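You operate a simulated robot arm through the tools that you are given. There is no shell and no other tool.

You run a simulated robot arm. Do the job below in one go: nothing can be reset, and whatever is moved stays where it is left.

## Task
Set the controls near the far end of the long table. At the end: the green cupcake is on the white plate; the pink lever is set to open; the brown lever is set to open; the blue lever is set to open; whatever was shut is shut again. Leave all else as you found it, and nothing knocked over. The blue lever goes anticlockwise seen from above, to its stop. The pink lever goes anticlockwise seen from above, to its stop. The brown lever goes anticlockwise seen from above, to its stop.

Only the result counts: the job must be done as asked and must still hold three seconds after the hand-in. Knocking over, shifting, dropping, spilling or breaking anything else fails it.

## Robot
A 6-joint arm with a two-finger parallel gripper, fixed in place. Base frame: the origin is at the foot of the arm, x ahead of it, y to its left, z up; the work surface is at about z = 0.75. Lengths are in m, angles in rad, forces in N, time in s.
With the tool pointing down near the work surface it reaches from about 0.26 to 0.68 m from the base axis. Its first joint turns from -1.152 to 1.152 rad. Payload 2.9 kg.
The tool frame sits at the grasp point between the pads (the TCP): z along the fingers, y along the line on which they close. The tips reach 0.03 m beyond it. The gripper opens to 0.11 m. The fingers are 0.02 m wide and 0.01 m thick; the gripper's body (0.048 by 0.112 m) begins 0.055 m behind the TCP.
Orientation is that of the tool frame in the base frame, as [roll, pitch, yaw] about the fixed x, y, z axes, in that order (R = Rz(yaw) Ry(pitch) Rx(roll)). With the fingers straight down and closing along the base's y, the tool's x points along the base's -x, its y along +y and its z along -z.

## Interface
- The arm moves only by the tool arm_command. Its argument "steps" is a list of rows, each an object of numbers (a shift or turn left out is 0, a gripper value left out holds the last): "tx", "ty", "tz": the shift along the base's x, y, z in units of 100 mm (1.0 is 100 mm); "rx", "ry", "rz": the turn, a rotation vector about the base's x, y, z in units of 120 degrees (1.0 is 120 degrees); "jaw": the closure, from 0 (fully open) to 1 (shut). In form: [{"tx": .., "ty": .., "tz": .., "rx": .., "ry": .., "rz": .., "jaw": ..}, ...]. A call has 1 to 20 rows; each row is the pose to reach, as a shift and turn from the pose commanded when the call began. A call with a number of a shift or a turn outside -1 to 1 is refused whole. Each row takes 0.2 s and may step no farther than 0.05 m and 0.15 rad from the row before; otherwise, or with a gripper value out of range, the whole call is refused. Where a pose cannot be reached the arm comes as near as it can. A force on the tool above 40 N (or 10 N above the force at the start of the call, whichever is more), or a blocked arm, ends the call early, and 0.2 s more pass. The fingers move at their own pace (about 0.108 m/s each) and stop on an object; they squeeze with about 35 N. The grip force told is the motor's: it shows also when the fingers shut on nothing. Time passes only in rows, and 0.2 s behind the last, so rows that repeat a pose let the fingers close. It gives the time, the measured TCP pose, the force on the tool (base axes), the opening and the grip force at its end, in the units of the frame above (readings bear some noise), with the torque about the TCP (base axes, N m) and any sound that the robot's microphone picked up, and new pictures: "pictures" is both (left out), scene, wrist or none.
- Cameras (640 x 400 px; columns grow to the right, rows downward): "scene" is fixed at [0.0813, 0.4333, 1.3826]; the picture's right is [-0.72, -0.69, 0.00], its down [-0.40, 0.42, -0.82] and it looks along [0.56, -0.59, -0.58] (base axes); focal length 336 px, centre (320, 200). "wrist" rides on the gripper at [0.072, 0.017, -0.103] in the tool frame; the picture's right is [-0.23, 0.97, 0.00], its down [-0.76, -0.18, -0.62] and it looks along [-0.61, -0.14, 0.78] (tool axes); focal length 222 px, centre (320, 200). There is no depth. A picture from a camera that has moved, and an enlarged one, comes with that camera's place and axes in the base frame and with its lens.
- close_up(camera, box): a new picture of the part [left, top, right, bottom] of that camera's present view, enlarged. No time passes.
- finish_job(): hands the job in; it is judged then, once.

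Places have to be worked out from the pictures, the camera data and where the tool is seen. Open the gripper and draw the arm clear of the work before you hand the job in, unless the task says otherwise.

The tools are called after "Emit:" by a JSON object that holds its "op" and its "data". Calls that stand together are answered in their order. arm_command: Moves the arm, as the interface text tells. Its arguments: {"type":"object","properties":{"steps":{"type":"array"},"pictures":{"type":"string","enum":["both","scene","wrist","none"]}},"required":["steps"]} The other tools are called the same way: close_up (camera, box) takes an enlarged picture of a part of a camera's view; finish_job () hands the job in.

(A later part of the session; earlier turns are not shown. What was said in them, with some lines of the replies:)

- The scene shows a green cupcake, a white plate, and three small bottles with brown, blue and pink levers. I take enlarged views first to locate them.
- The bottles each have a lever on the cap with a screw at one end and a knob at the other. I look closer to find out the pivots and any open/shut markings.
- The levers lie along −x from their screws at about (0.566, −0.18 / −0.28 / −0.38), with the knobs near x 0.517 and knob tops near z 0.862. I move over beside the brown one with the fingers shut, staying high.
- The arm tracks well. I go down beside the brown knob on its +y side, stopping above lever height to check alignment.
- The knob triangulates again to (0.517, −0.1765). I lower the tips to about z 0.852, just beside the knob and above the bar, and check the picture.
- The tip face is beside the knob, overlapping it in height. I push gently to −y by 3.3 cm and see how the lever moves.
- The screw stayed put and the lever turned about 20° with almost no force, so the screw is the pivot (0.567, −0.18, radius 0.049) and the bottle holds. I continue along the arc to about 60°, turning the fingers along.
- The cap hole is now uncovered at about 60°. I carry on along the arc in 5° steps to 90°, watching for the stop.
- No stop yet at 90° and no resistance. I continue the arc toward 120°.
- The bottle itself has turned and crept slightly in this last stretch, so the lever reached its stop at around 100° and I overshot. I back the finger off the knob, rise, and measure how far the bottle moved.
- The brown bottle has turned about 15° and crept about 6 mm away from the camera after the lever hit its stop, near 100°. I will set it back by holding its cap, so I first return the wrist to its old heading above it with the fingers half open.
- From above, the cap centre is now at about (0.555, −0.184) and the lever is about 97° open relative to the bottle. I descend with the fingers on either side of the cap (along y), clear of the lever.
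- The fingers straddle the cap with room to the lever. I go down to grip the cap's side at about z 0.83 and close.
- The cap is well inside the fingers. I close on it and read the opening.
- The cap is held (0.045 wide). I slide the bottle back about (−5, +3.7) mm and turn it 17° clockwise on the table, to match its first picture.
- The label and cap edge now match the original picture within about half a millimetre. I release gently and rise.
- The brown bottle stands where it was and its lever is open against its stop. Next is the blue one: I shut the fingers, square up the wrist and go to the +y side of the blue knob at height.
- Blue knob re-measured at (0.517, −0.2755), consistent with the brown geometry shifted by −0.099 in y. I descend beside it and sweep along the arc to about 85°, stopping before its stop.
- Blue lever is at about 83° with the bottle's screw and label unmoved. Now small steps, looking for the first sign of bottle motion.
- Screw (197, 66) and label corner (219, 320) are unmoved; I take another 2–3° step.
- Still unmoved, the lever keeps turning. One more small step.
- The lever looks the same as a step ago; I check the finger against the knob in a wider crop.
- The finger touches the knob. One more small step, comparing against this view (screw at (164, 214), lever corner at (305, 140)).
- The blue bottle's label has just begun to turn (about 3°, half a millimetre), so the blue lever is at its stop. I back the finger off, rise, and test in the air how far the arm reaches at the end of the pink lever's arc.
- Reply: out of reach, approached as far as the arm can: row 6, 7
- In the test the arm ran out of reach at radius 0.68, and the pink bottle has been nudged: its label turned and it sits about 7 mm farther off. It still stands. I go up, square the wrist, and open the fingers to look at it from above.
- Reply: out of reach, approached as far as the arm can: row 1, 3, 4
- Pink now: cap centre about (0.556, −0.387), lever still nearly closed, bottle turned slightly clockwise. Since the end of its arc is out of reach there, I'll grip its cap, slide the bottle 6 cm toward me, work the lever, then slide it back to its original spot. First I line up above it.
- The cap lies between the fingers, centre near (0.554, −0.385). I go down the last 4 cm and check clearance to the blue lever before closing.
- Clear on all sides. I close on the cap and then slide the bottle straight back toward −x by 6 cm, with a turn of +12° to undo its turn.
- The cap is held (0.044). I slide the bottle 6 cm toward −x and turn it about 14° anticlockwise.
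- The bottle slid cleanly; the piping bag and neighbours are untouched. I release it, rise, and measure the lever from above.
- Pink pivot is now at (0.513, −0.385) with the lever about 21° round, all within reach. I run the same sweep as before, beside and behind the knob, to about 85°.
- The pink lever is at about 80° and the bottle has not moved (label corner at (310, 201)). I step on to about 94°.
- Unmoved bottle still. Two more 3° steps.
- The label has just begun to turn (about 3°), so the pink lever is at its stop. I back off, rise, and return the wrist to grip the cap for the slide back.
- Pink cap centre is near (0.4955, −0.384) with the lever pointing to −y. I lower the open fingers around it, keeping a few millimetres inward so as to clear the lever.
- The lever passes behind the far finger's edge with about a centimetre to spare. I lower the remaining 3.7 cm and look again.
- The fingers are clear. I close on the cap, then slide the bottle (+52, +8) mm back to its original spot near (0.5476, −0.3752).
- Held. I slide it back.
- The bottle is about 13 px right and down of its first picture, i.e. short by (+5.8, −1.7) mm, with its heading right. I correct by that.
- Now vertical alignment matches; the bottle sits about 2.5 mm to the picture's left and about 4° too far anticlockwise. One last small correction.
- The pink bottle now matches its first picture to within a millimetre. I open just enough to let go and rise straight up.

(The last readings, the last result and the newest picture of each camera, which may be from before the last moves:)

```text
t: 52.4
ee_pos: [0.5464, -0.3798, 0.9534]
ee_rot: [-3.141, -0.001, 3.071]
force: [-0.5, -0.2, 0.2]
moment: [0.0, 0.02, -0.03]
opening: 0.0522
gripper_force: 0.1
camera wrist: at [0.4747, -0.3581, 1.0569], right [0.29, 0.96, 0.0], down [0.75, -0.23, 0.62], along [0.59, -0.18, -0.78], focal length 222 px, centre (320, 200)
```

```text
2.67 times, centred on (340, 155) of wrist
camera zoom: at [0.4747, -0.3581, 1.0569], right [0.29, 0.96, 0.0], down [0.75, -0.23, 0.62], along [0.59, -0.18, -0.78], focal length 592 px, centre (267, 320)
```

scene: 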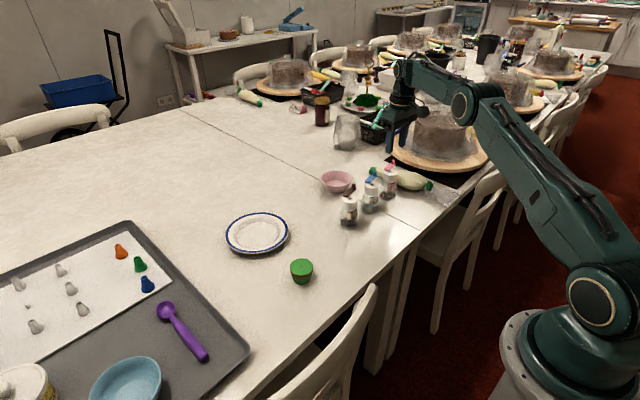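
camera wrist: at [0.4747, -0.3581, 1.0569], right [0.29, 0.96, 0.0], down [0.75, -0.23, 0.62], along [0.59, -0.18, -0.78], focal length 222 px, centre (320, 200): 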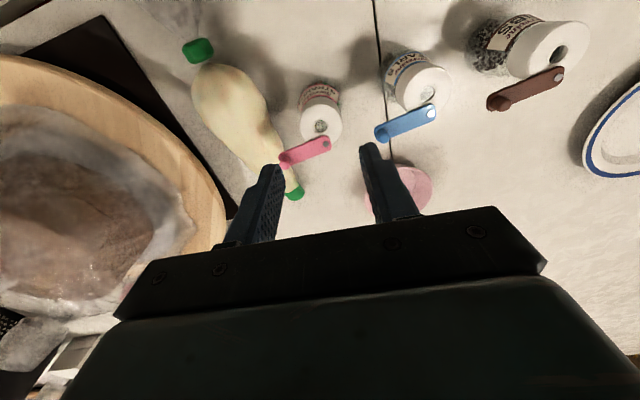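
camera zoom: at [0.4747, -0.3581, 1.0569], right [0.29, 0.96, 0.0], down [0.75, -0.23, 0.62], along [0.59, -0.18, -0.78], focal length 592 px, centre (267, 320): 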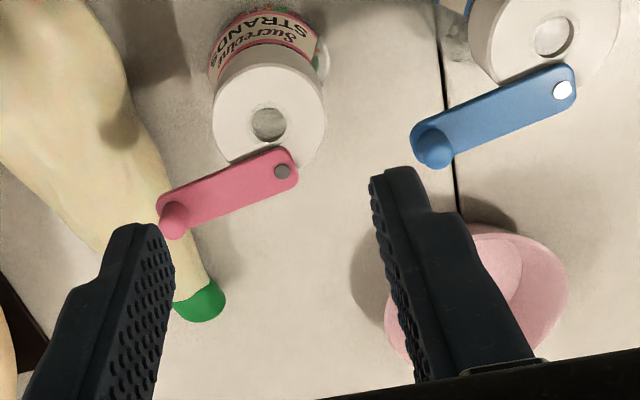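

All three levers now stand open, caps uncovered, bottles in place. Next the cupcake at about (0.496, 0.060); I travel there at height in 10 cm hops.

Emit:
{"op": "arm_command", "data": {"steps": [{"ty": 0.3, "tz": 0.15, "tx": -0.05, "rz": 0.033, "jaw": 0.527}, {"ty": 0.65, "tz": 0.3, "tx": -0.1, "rz": 0.033, "jaw": 0.527}, {"ty": 1.0, "tz": 0.3, "tx": -0.15, "rz": 0.033, "jaw": 0.527}], "pictures": "none"}}

Emit:
{"op": "arm_command", "data": {"steps": [{"ty": 0.35, "tx": -0.05, "jaw": 0.527}, {"ty": 0.7, "tx": -0.1, "jaw": 0.4}, {"ty": 1.0, "tx": -0.15, "jaw": 0.3}], "pictures": "none"}}

Emit:
{"op": "arm_command", "data": {"steps": [{"ty": 0.35, "tx": -0.05, "jaw": 0.3}, {"ty": 0.7, "tx": -0.1, "jaw": 0.273}, {"ty": 1.0, "tx": -0.1, "jaw": 0.273}], "pictures": "none"}}

Emit:
{"op": "arm_command", "data": {"steps": [{"ty": 0.35, "tx": -0.05, "jaw": 0.273}, {"ty": 0.7, "tx": -0.1, "jaw": 0.273}, {"ty": 1.0, "tx": -0.1, "jaw": 0.273}, {"ty": 1.0, "tx": -0.1, "jaw": 0.273}]}}

```text
t: 53.2
ee_pos: [0.5306, -0.281, 0.9813]
ee_rot: [-3.141, 0.0, -3.14]
force: [0.3, 0.0, 1.1]
moment: [-0.01, -0.01, 0.0]
opening: 0.0517
gripper_force: 0.1
```

```text
t: 54.0
ee_pos: [0.5154, -0.179, 0.9815]
ee_rot: [-3.14, 0.0, 3.139]
force: [0.6, 0.9, 0.6]
moment: [-0.02, 0.02, -0.01]
opening: 0.0771
gripper_force: 0.1
```

```text
t: 54.8
ee_pos: [0.5049, -0.0792, 0.9819]
ee_rot: [-3.141, 0.001, 3.138]
force: [-1.0, 0.3, 0.3]
moment: [-0.03, -0.01, -0.01]
opening: 0.0799
gripper_force: 0.2
```

```text
t: 55.8
ee_pos: [0.495, 0.0198, 0.9823]
ee_rot: [-3.142, 0.0, 3.14]
force: [0.1, -0.3, 0.4]
moment: [0.0, -0.01, -0.01]
opening: 0.0801
gripper_force: 0.1
camera wrist: at [0.4226, 0.0376, 1.086], right [0.23, 0.97, 0.0], down [0.76, -0.18, 0.62], along [0.61, -0.14, -0.78], focal length 222 px, centre (320, 200)
```

scene: 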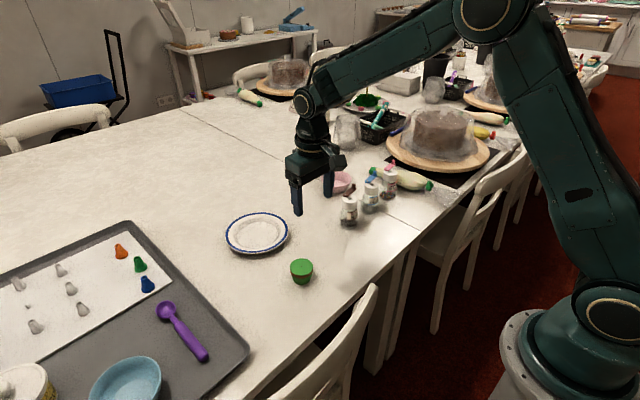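
wrist: 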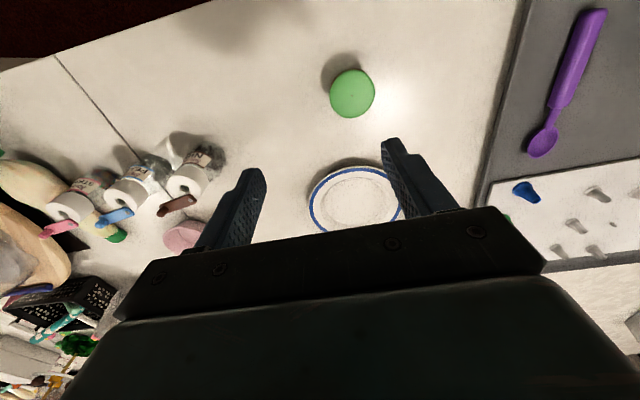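

Cupcake triangulates to (0.498, 0.061) with its top near z 0.79. I move above it and lower to z 0.90, fingers 8 cm open.

Emit:
{"op": "arm_command", "data": {"steps": [{"tx": 0.03, "ty": 0.405, "jaw": 0.273}, {"tx": 0.03, "ty": 0.405, "tz": -0.4, "jaw": 0.273}, {"tx": 0.03, "ty": 0.405, "tz": -0.8, "jaw": 0.273}, {"tx": 0.03, "ty": 0.405, "tz": -1.0, "jaw": 0.273}, {"tx": 0.03, "ty": 0.405, "tz": -1.0, "jaw": 0.273}]}}

Emit:
{"op": "close_up", "data": {"camera": "scene", "box": [250, 210, 346, 290]}}

Emit:
{"op": "close_up", "data": {"camera": "wrist", "box": [220, 60, 440, 210]}}

```text
t: 57.0
ee_pos: [0.4979, 0.0604, 0.8829]
ee_rot: [-3.141, 0.0, 3.14]
force: [0.3, 0.2, -0.1]
moment: [-0.05, 0.0, -0.01]
opening: 0.08
gripper_force: 0.1
camera wrist: at [0.4252, 0.0776, 0.9864], right [0.23, 0.97, 0.0], down [0.76, -0.18, 0.62], along [0.61, -0.14, -0.78], focal length 222 px, centre (320, 200)
```

scene: 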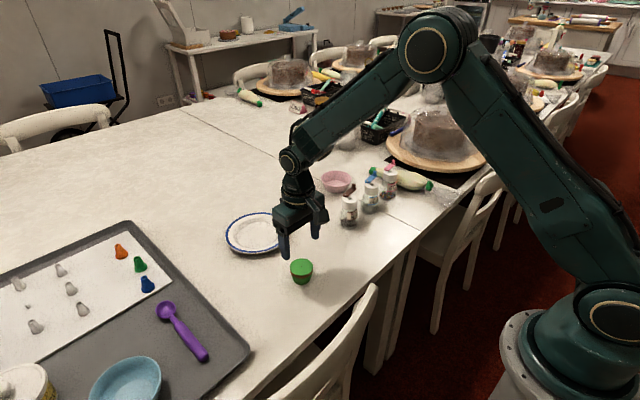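
wrist: 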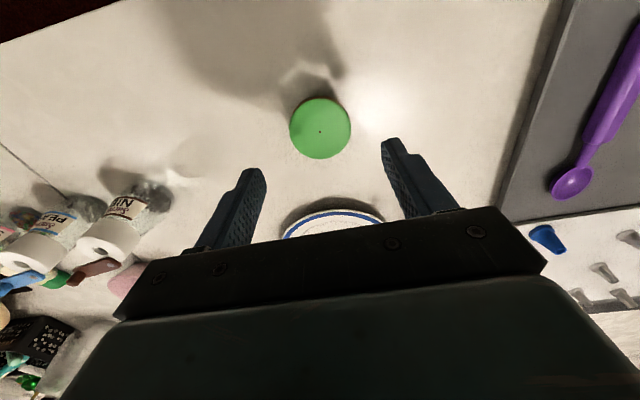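

```text
5.00 times, centred on (298, 250) of scene
camera zoom: at [0.0813, 0.4333, 1.3826], right [-0.72, -0.69, 0.0], down [-0.4, 0.42, -0.82], along [0.56, -0.59, -0.58], focal length 1680 px, centre (430, -50)
```

zoom: 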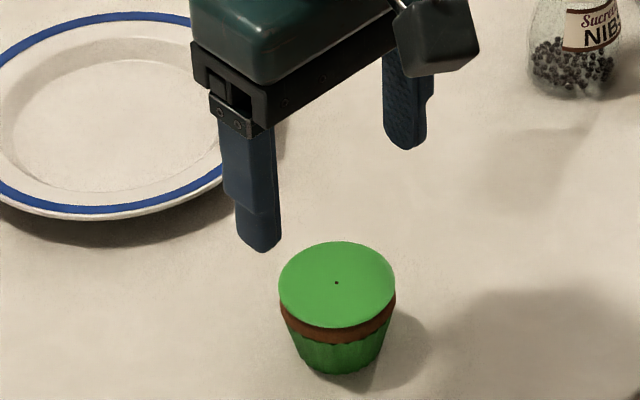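

```text
2.67 times, centred on (330, 135) of wrist
camera zoom: at [0.4252, 0.0776, 0.9864], right [0.23, 0.97, 0.0], down [0.76, -0.18, 0.62], along [0.61, -0.14, -0.78], focal length 592 px, centre (293, 373)
```

zoom: 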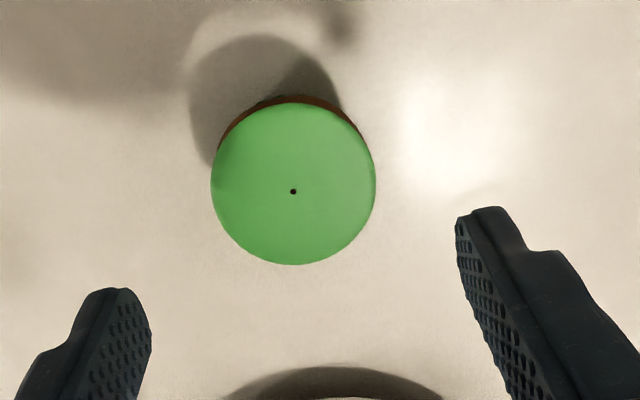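

Centre at (0.499, 0.060). I lower around it so the tips stop about 9 mm above the table, then close.

Emit:
{"op": "arm_command", "data": {"steps": [{"tx": 0.02, "tz": -0.35, "jaw": 0.273}, {"tx": 0.02, "tz": -0.7, "jaw": 0.273}, {"tx": 0.02, "tz": -0.94, "jaw": 0.273}, {"tx": 0.02, "tz": -0.94, "jaw": 0.273}]}}

Emit:
{"op": "close_up", "data": {"camera": "scene", "box": [250, 210, 346, 290]}}

```text
t: 58.0
ee_pos: [0.4999, 0.0593, 0.7884]
ee_rot: [-3.141, 0.0, 3.141]
force: [-0.1, 0.0, 0.3]
moment: [0.01, -0.01, 0.03]
opening: 0.0799
gripper_force: 0.0
camera wrist: at [0.4276, 0.0769, 0.8912], right [0.23, 0.97, 0.0], down [0.76, -0.18, 0.62], along [0.61, -0.14, -0.78], focal length 222 px, centre (320, 200)
```

scene: 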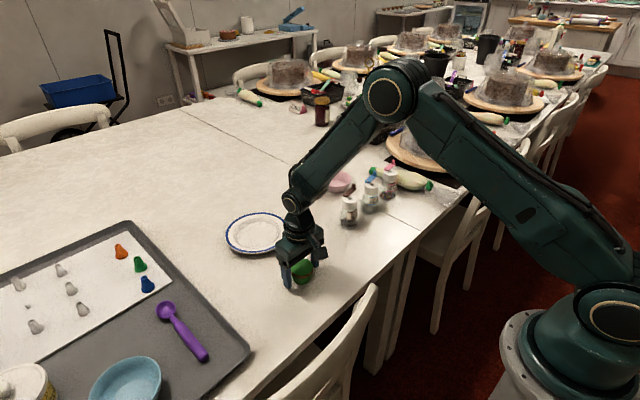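
wrist: 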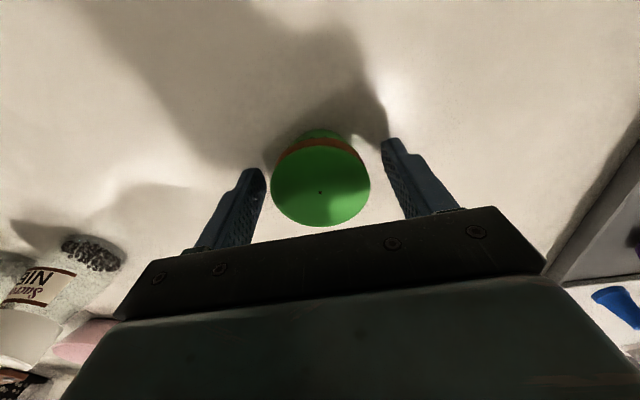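

```text
5.00 times, centred on (298, 250) of scene
camera zoom: at [0.0813, 0.4333, 1.3826], right [-0.72, -0.69, 0.0], down [-0.4, 0.42, -0.82], along [0.56, -0.59, -0.58], focal length 1680 px, centre (430, -50)
```

zoom: 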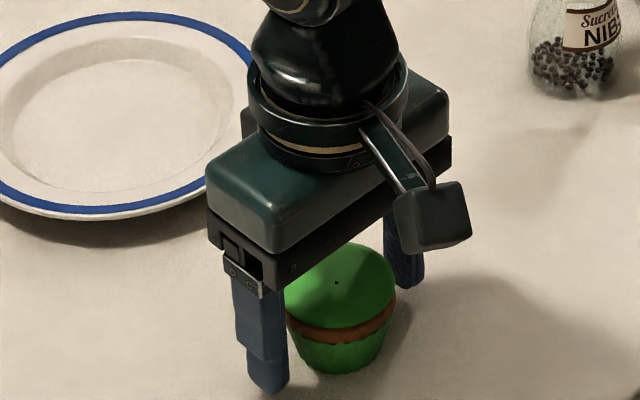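

The cupcake is centred between the fingers. I close on it and lift 6 cm.

Emit:
{"op": "arm_command", "data": {"steps": [{"jaw": 0.4}, {"jaw": 0.5}, {"jaw": 0.6}, {"jaw": 0.8}, {"jaw": 0.8}, {"tz": 0.1, "jaw": 0.8}, {"tz": 0.35, "jaw": 0.8}, {"tz": 0.65, "jaw": 0.8}, {"tz": 0.65, "jaw": 0.8}]}}

Emit:
{"op": "close_up", "data": {"camera": "scene", "box": [250, 210, 346, 290]}}

Emit:
{"op": "close_up", "data": {"camera": "scene", "box": [210, 195, 306, 265]}}

```text
t: 60.0
ee_pos: [0.5003, 0.0602, 0.8529]
ee_rot: [-3.14, -0.001, 3.14]
force: [0.0, 0.0, -1.1]
moment: [0.01, 0.0, 0.02]
opening: 0.0543
gripper_force: 35.1
camera wrist: at [0.4269, 0.0772, 0.9574], right [0.23, 0.97, 0.0], down [0.76, -0.18, 0.62], along [0.61, -0.14, -0.78], focal length 222 px, centre (320, 200)
```

scene: 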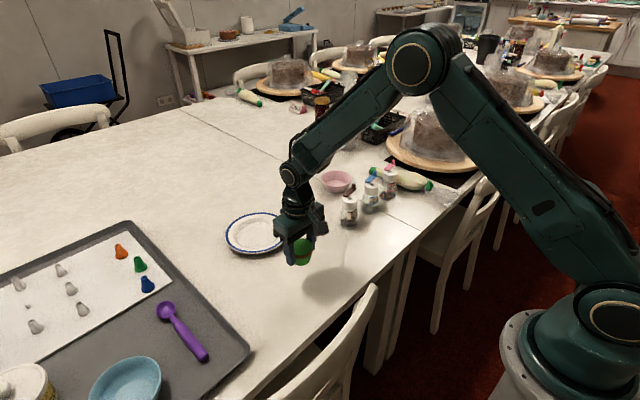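
wrist: 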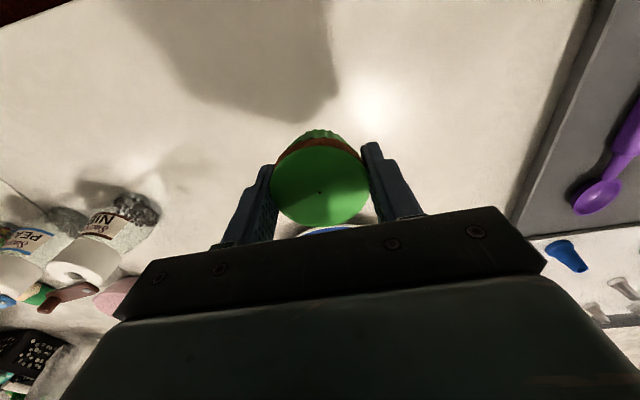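

```text
5.00 times, centred on (298, 250) of scene
camera zoom: at [0.0813, 0.4333, 1.3826], right [-0.72, -0.69, 0.0], down [-0.4, 0.42, -0.82], along [0.56, -0.59, -0.58], focal length 1680 px, centre (430, -50)
```

zoom: 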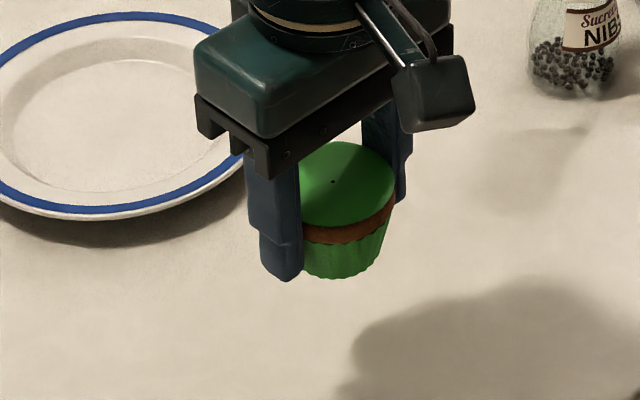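

```text
5.71 times, centred on (258, 230) of scene
camera zoom: at [0.0813, 0.4333, 1.3826], right [-0.72, -0.69, 0.0], down [-0.4, 0.42, -0.82], along [0.56, -0.59, -0.58], focal length 1920 px, centre (674, 29)
```

zoom: 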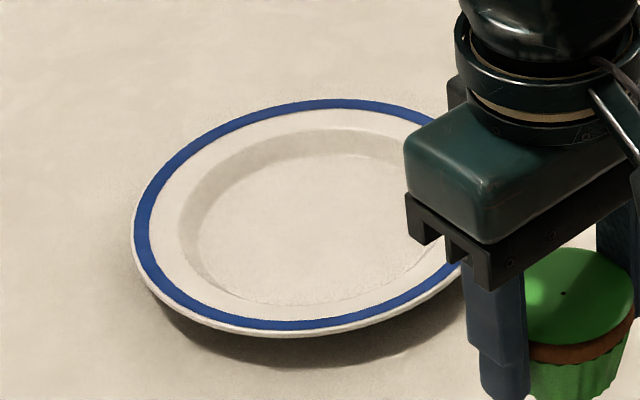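

The cupcake is held and lifted. The plate's flat floor is centred near (0.692, 0.044) with radius about 0.058; I carry the cupcake to (0.667, 0.044), inside that floor and within reach.

Emit:
{"op": "arm_command", "data": {"steps": [{"tx": 0.33, "ty": -0.03, "jaw": 0.8}, {"tx": 0.66, "ty": -0.06, "jaw": 0.8}, {"tx": 1.0, "ty": -0.1, "jaw": 0.8}, {"tx": 1.0, "ty": -0.1, "jaw": 0.8}], "pictures": "none"}}

Emit:
{"op": "arm_command", "data": {"steps": [{"tx": 0.34, "ty": -0.03, "jaw": 0.8}, {"tx": 0.675, "ty": -0.062, "jaw": 0.8}, {"tx": 0.675, "ty": -0.062, "jaw": 0.8}]}}

Emit:
{"op": "close_up", "data": {"camera": "scene", "box": [210, 180, 306, 260]}}

Emit:
{"op": "close_up", "data": {"camera": "wrist", "box": [200, 60, 440, 230]}}

```text
t: 61.0
ee_pos: [0.6006, 0.0491, 0.8542]
ee_rot: [-3.141, 0.001, -3.141]
force: [-0.5, 0.6, -0.5]
moment: [-0.01, 0.0, 0.02]
opening: 0.0545
gripper_force: 34.7
```

```text
t: 61.8
ee_pos: [0.6676, 0.0429, 0.8531]
ee_rot: [3.141, -0.001, 3.14]
force: [-0.5, -1.1, 0.2]
moment: [-0.01, 0.03, 0.02]
opening: 0.0543
gripper_force: 35.2
camera wrist: at [0.5955, 0.0601, 0.9573], right [0.23, 0.97, 0.0], down [0.76, -0.18, 0.62], along [0.61, -0.14, -0.78], focal length 222 px, centre (320, 200)
```

scene: 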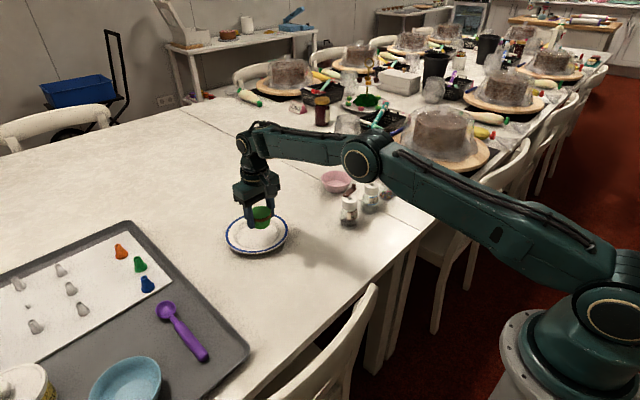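
wrist: 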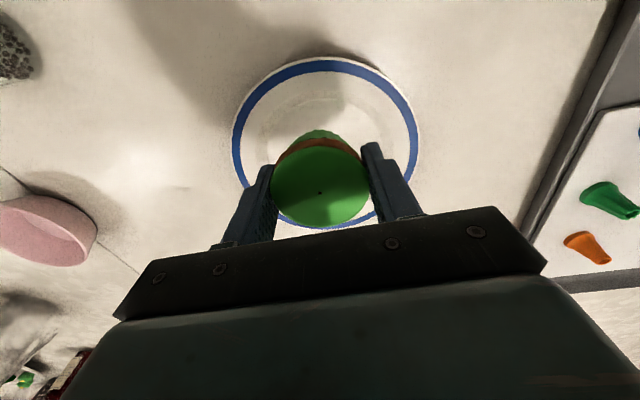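

```text
5.00 times, centred on (258, 220) of scene
camera zoom: at [0.0813, 0.4333, 1.3826], right [-0.72, -0.69, 0.0], down [-0.4, 0.42, -0.82], along [0.56, -0.59, -0.58], focal length 1680 px, centre (630, 100)
```

zoom: 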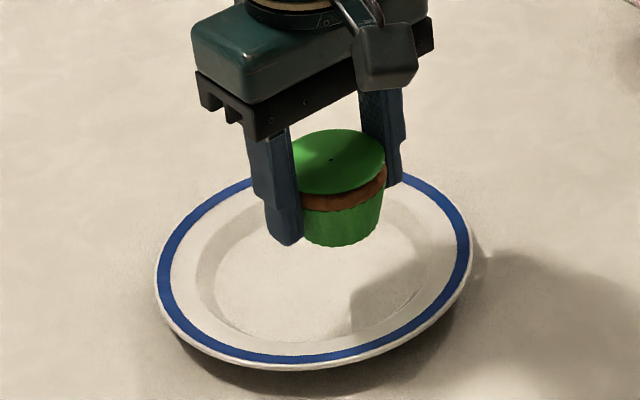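

```text
2.35 times, centred on (320, 145) of wrist
camera zoom: at [0.5955, 0.0601, 0.9573], right [0.23, 0.97, 0.0], down [0.76, -0.18, 0.62], along [0.61, -0.14, -0.78], focal length 523 px, centre (320, 329)
```

zoom: 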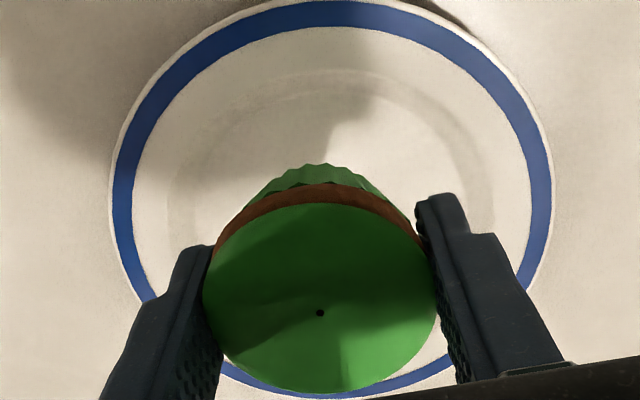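

The cupcake is over the plate's floor. I lower it to just above the plate, then feel for contact in small steps.

Emit:
{"op": "arm_command", "data": {"steps": [{"ty": 0.02, "tz": -0.2, "jaw": 0.8}, {"ty": 0.02, "tz": -0.4, "jaw": 0.8}, {"ty": 0.02, "tz": -0.52, "jaw": 0.8}, {"ty": 0.02, "tz": -0.52, "jaw": 0.8}]}}

Emit:
{"op": "close_up", "data": {"camera": "scene", "box": [210, 180, 306, 260]}}

```text
t: 62.8
ee_pos: [0.6671, 0.0446, 0.8013]
ee_rot: [3.141, 0.0, 3.14]
force: [0.1, 0.3, -1.2]
moment: [0.01, -0.03, 0.0]
opening: 0.0541
gripper_force: 35.2
camera wrist: at [0.5947, 0.0624, 0.9053], right [0.23, 0.97, 0.0], down [0.76, -0.18, 0.62], along [0.61, -0.14, -0.78], focal length 222 px, centre (320, 200)
```

scene: 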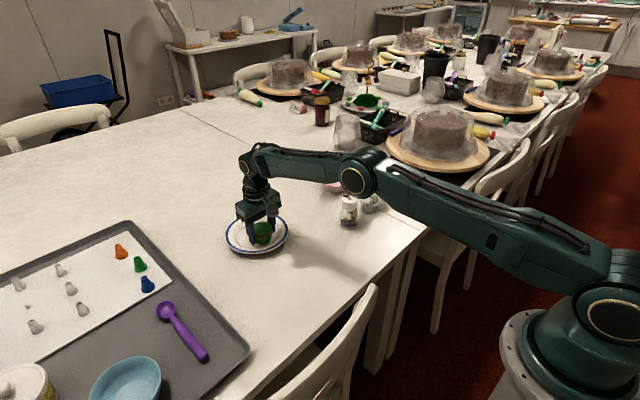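
wrist: 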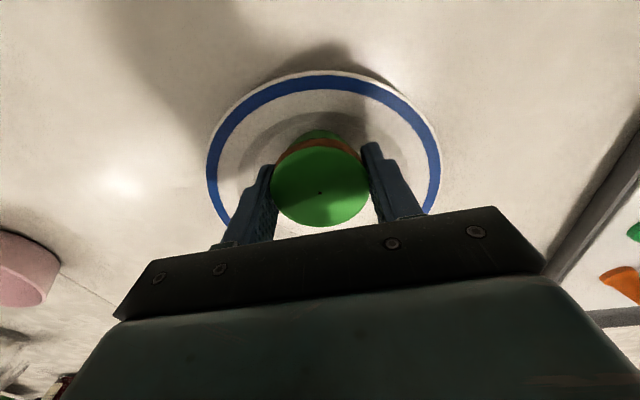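

```text
5.00 times, centred on (258, 220) of scene
camera zoom: at [0.0813, 0.4333, 1.3826], right [-0.72, -0.69, 0.0], down [-0.4, 0.42, -0.82], along [0.56, -0.59, -0.58], focal length 1680 px, centre (630, 100)
```

zoom: 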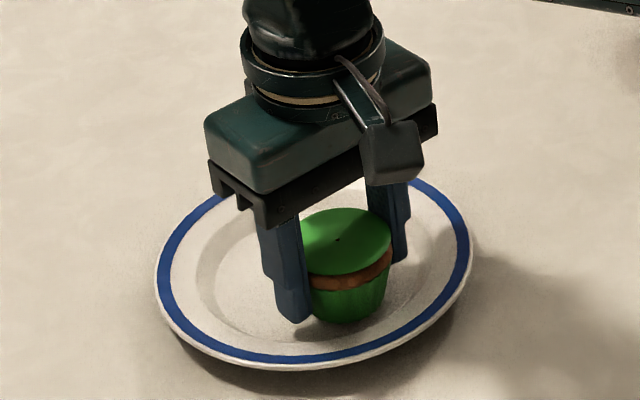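

The tips and cupcake are clear of the plate wall. Now small lowering steps with force checks.

Emit:
{"op": "arm_command", "data": {"steps": [{"tx": 0.03, "tz": -0.015, "jaw": 0.8}, {"tx": 0.03, "tz": -0.03, "jaw": 0.8}], "pictures": "none"}}

Emit:
{"op": "arm_command", "data": {"steps": [{"tz": -0.01, "jaw": 0.8}, {"tz": -0.02, "jaw": 0.8}], "pictures": "none"}}

Emit:
{"op": "close_up", "data": {"camera": "scene", "box": [210, 180, 306, 260]}}

```text
t: 63.4
ee_pos: [0.6706, 0.0462, 0.7982]
ee_rot: [3.142, 0.0, 3.139]
force: [-1.0, 0.5, 0.1]
moment: [-0.03, -0.03, -0.03]
opening: 0.0544
gripper_force: 35.0
```

```text
t: 64.0
ee_pos: [0.6691, 0.0445, 0.7971]
ee_rot: [3.141, -0.001, 3.14]
force: [0.8, -0.3, -0.3]
moment: [0.0, 0.01, -0.01]
opening: 0.0544
gripper_force: 34.7
```

```text
5.00 times, centred on (258, 220) of scene
camera zoom: at [0.0813, 0.4333, 1.3826], right [-0.72, -0.69, 0.0], down [-0.4, 0.42, -0.82], along [0.56, -0.59, -0.58], focal length 1680 px, centre (630, 100)
```

zoom: 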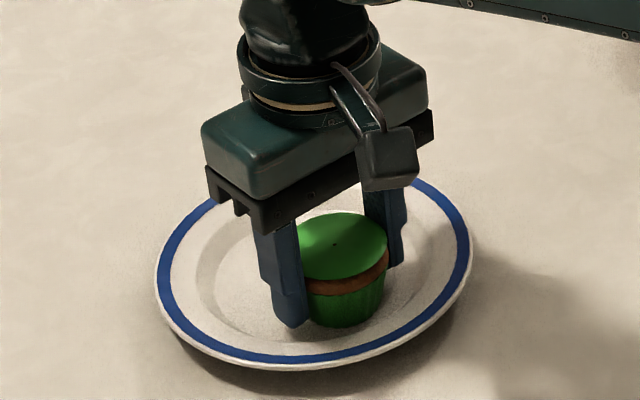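

No contact yet; two more 2 mm moves.

Emit:
{"op": "arm_command", "data": {"steps": [{"tz": -0.01, "jaw": 0.8}, {"tz": -0.02, "jaw": 0.8}], "pictures": "none"}}

Emit:
{"op": "arm_command", "data": {"steps": [{"tz": -0.01, "jaw": 0.8}, {"tz": -0.01, "jaw": 0.8}], "pictures": "none"}}

Emit:
{"op": "close_up", "data": {"camera": "scene", "box": [210, 180, 306, 260]}}

```text
t: 64.6
ee_pos: [0.6698, 0.0457, 0.7954]
ee_rot: [3.141, -0.001, 3.14]
force: [-0.9, 0.6, 1.5]
moment: [0.01, 0.0, 0.01]
opening: 0.054
gripper_force: 34.8
```

```text
t: 65.2
ee_pos: [0.6717, 0.0457, 0.7947]
ee_rot: [3.142, 0.002, 3.14]
force: [-3.3, -0.4, 10.3]
moment: [0.02, 0.14, 0.01]
opening: 0.054
gripper_force: 35.0
```

```text
5.00 times, centred on (258, 220) of scene
camera zoom: at [0.081, 0.4333, 1.3826], right [-0.72, -0.69, 0.0], down [-0.4, 0.42, -0.82], along [0.56, -0.59, -0.58], focal length 1680 px, centre (630, 100)
```

zoom: 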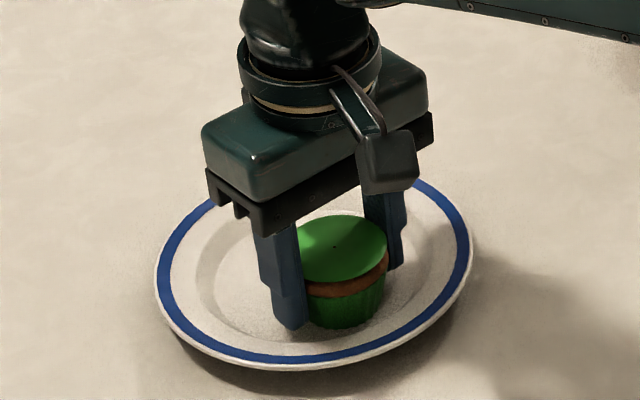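

Contact (10 N) with the plate unmoved. I ease up a hair, then open slowly to let go.

Emit:
{"op": "arm_command", "data": {"steps": [{"tz": 0.006, "jaw": 0.8}, {"tz": 0.006, "jaw": 0.5}, {"tz": 0.006, "jaw": 0.46}, {"tz": 0.006, "jaw": 0.42}, {"tz": 0.006, "jaw": 0.4}]}}

Emit:
{"op": "close_up", "data": {"camera": "scene", "box": [210, 180, 306, 260]}}

Emit:
{"op": "close_up", "data": {"camera": "wrist", "box": [200, 60, 440, 230]}}

```text
t: 66.4
ee_pos: [0.6703, 0.0457, 0.7945]
ee_rot: [-3.141, 0.0, 3.14]
force: [0.0, -0.9, 0.4]
moment: [-0.03, 0.01, 0.01]
opening: 0.0656
gripper_force: 0.1
camera wrist: at [0.598, 0.0628, 0.8977], right [0.23, 0.97, 0.0], down [0.76, -0.18, 0.62], along [0.61, -0.14, -0.78], focal length 222 px, centre (320, 200)
```

scene: 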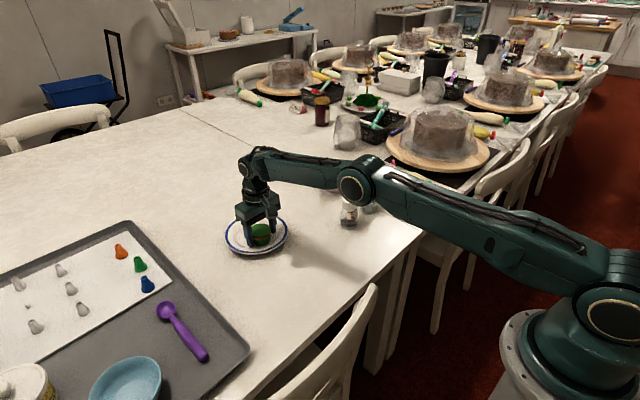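
wrist: 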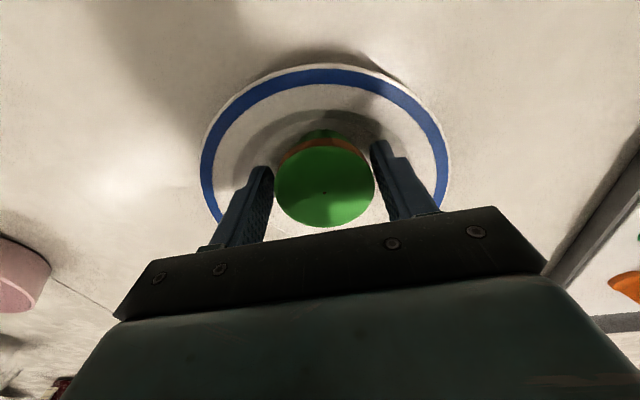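

```text
5.00 times, centred on (258, 220) of scene
camera zoom: at [0.0813, 0.4333, 1.3826], right [-0.72, -0.69, 0.0], down [-0.4, 0.42, -0.82], along [0.56, -0.59, -0.58], focal length 1680 px, centre (630, 100)
```

zoom: 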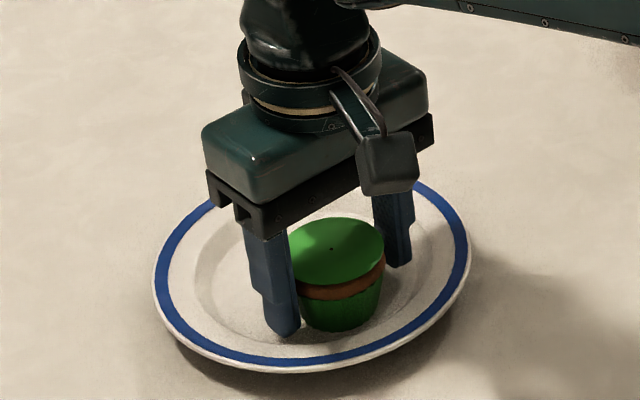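

```text
2.35 times, centred on (320, 145) of wrist
camera zoom: at [0.598, 0.0628, 0.8977], right [0.23, 0.97, 0.0], down [0.76, -0.18, 0.62], along [0.61, -0.14, -0.78], focal length 523 px, centre (320, 329)
```

zoom: 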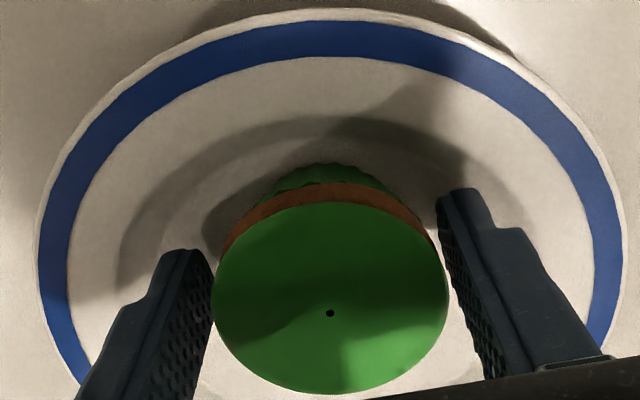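

The cupcake is released, sitting on the plate. I rise straight up slowly and check the plate against its first picture.

Emit:
{"op": "arm_command", "data": {"steps": [{"tz": 0.08, "jaw": 0.4}, {"tz": 0.25, "jaw": 0.4}, {"tz": 0.6, "jaw": 0.4}, {"tz": 1.0, "jaw": 0.4}], "pictures": "none"}}

Emit:
{"op": "arm_command", "data": {"steps": [{"tx": -0.4, "tz": 0.2, "jaw": 0.4}, {"tx": -0.8, "tz": 0.4, "jaw": 0.4}, {"tx": -1.0, "ty": -0.3, "tz": 0.7, "jaw": 0.3}, {"tx": -1.0, "ty": -0.6, "tz": 1.0, "jaw": 0.1}, {"tx": -1.0, "ty": -0.6, "tz": 1.0, "jaw": 0}]}}

Emit:
{"op": "close_up", "data": {"camera": "scene", "box": [210, 190, 370, 290]}}

Emit:
{"op": "close_up", "data": {"camera": "scene", "box": [310, 140, 450, 228]}}

```text
t: 67.4
ee_pos: [0.6702, 0.0449, 0.8951]
ee_rot: [3.14, -0.001, 3.141]
force: [0.8, 0.3, -0.1]
moment: [0.03, 0.0, 0.0]
opening: 0.0659
gripper_force: 0.1
```

```text
t: 68.6
ee_pos: [0.5701, -0.0158, 0.9959]
ee_rot: [3.141, -0.001, 3.14]
force: [-0.3, -0.7, -0.1]
moment: [-0.02, -0.01, -0.01]
opening: 0.1102
gripper_force: 0.0
camera wrist: at [0.4971, 0.0018, 1.0985], right [0.23, 0.97, 0.0], down [0.76, -0.18, 0.62], along [0.61, -0.14, -0.78], focal length 222 px, centre (320, 200)
```

scene: 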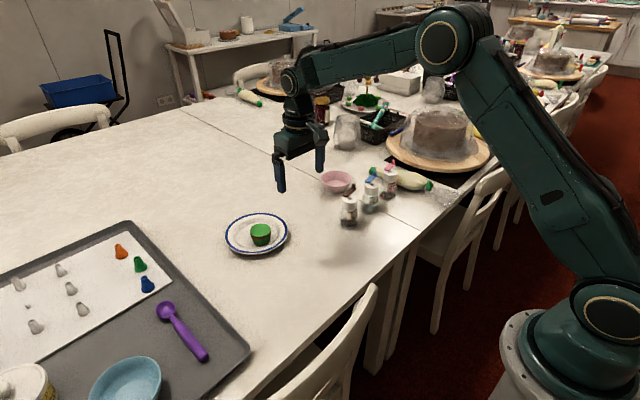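
wrist: 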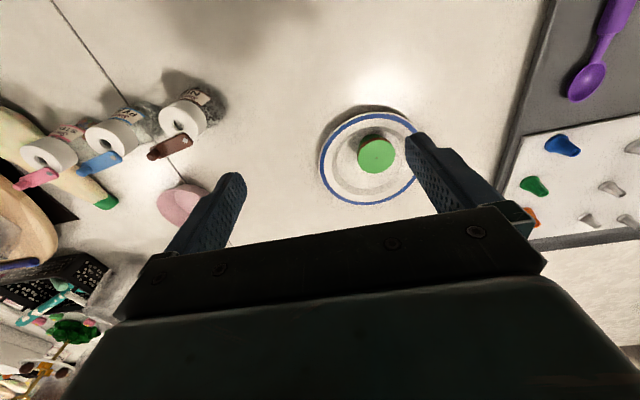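

```text
4.00 times, centred on (290, 240) of scene
camera zoom: at [0.0813, 0.4333, 1.3826], right [-0.72, -0.69, 0.0], down [-0.4, 0.42, -0.82], along [0.56, -0.59, -0.58], focal length 1344 px, centre (440, 40)
```

zoom: 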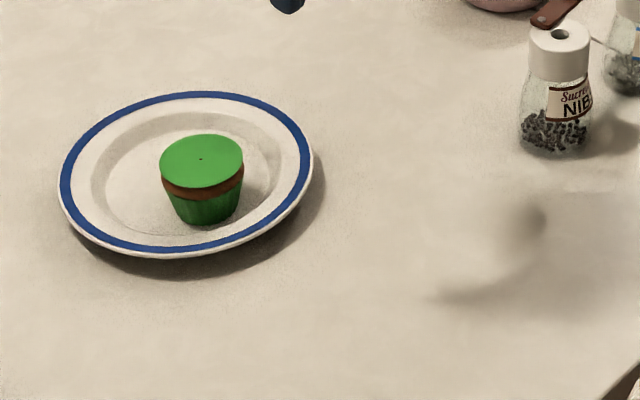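

```text
4.55 times, centred on (380, 184) of scene
camera zoom: at [0.0813, 0.4333, 1.3826], right [-0.72, -0.69, 0.0], down [-0.4, 0.42, -0.82], along [0.56, -0.59, -0.58], focal length 1527 px, centre (47, 273)
```

zoom: 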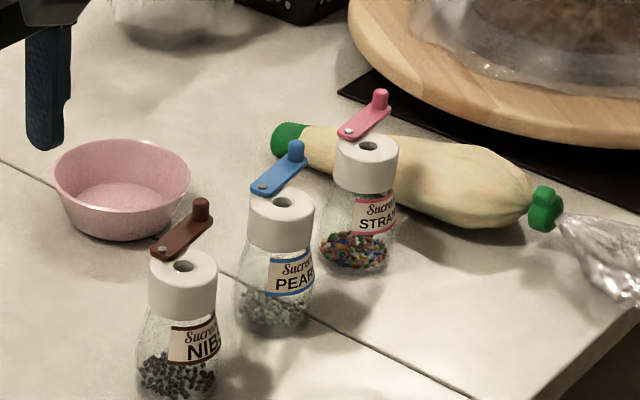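

The cupcake stands upright on the plate, and all three levers point open with their bottles, the piping bag and the bowl where they were. I draw the arm back to about its start pose with the gripper open.

Emit:
{"op": "arm_command", "data": {"steps": [{"tx": -0.3, "tz": 0.35, "jaw": 0}, {"tx": -0.6, "tz": 0.7, "jaw": 0}, {"tx": -0.9, "tz": 1.0, "jaw": 0}, {"tx": -1.0, "ty": 0.3, "tz": 1.0, "jaw": 0}, {"tx": -1.0, "ty": 0.3, "tz": 1.0, "jaw": 0}]}}

Emit:
{"op": "close_up", "data": {"camera": "scene", "box": [210, 150, 450, 300]}}

```text
t: 69.8
ee_pos: [0.4706, 0.0149, 1.0953]
ee_rot: [3.141, 0.002, 3.14]
force: [-0.5, -0.3, 0.8]
moment: [-0.01, 0.0, -0.04]
opening: 0.1098
gripper_force: 0.1
camera wrist: at [0.3983, 0.0326, 1.1983], right [0.23, 0.97, 0.0], down [0.76, -0.18, 0.62], along [0.61, -0.14, -0.78], focal length 222 px, centre (320, 200)
```

scene: 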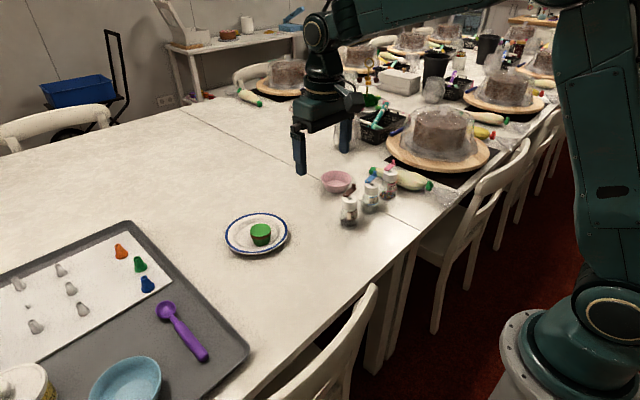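
wrist: 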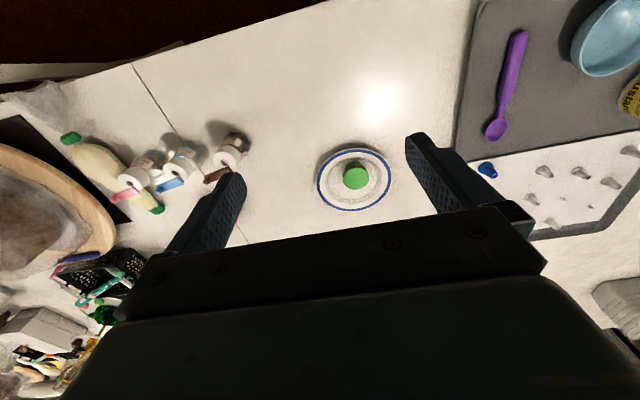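

```text
2.67 times, centred on (330, 225) of scene
camera zoom: at [0.0813, 0.4333, 1.3826], right [-0.72, -0.69, 0.0], down [-0.4, 0.42, -0.82], along [0.56, -0.59, -0.58], focal length 896 px, centre (293, 133)
```

zoom: 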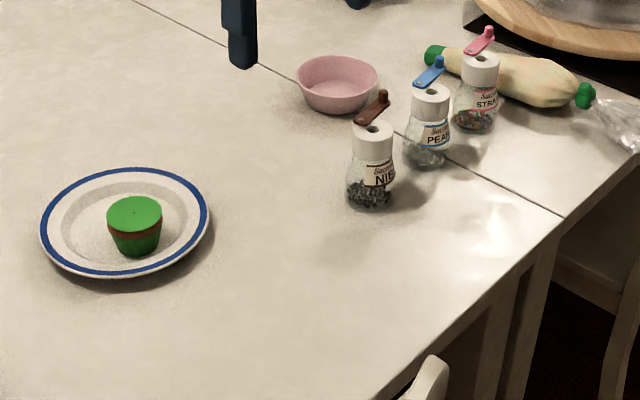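

Everything is in its final state: the cupcake is on the plate, the three levers are open, the gripper is open and the arm is clear. I hand the job in.

Emit:
{"op": "finish_job", "data": {}}

```text
The job is handed in.
```

The job is handed in. The green cupcake sits upright on the white plate. The pink, brown and blue levers have each been turned anticlockwise to their stops. The gripper is open and the arm is drawn clear.

These things did not go cleanly:

- **Brown bottle:** I pushed its lever past the stop, which turned the bottle about 15° and shifted it about 6 mm. I gripped the cap and set it back. Its position matches the first picture closely, but it may still be turned by up to about 4°.
- **Blue bottle:** it turned about 3° and moved about half a millimetre as its lever reached the stop. I left it that way.
- **Pink bottle:** something nudged it about 7 mm while I was testing the arm's reach. The end of its lever's arc was out of reach there, so I slid the bottle about 6 cm toward the arm, turned the lever, then slid it back to within about 1 mm of its first picture.
- **Plate:** it shifted about 3 mm when I put the cupcake down. I did not move it back.

I saw nothing that had been shut other than the levers, so there was nothing to close again. Nothing was knocked over. The piping bag looked unmoved when I compared it with the first picture, and I saw no change in the pink bowl.
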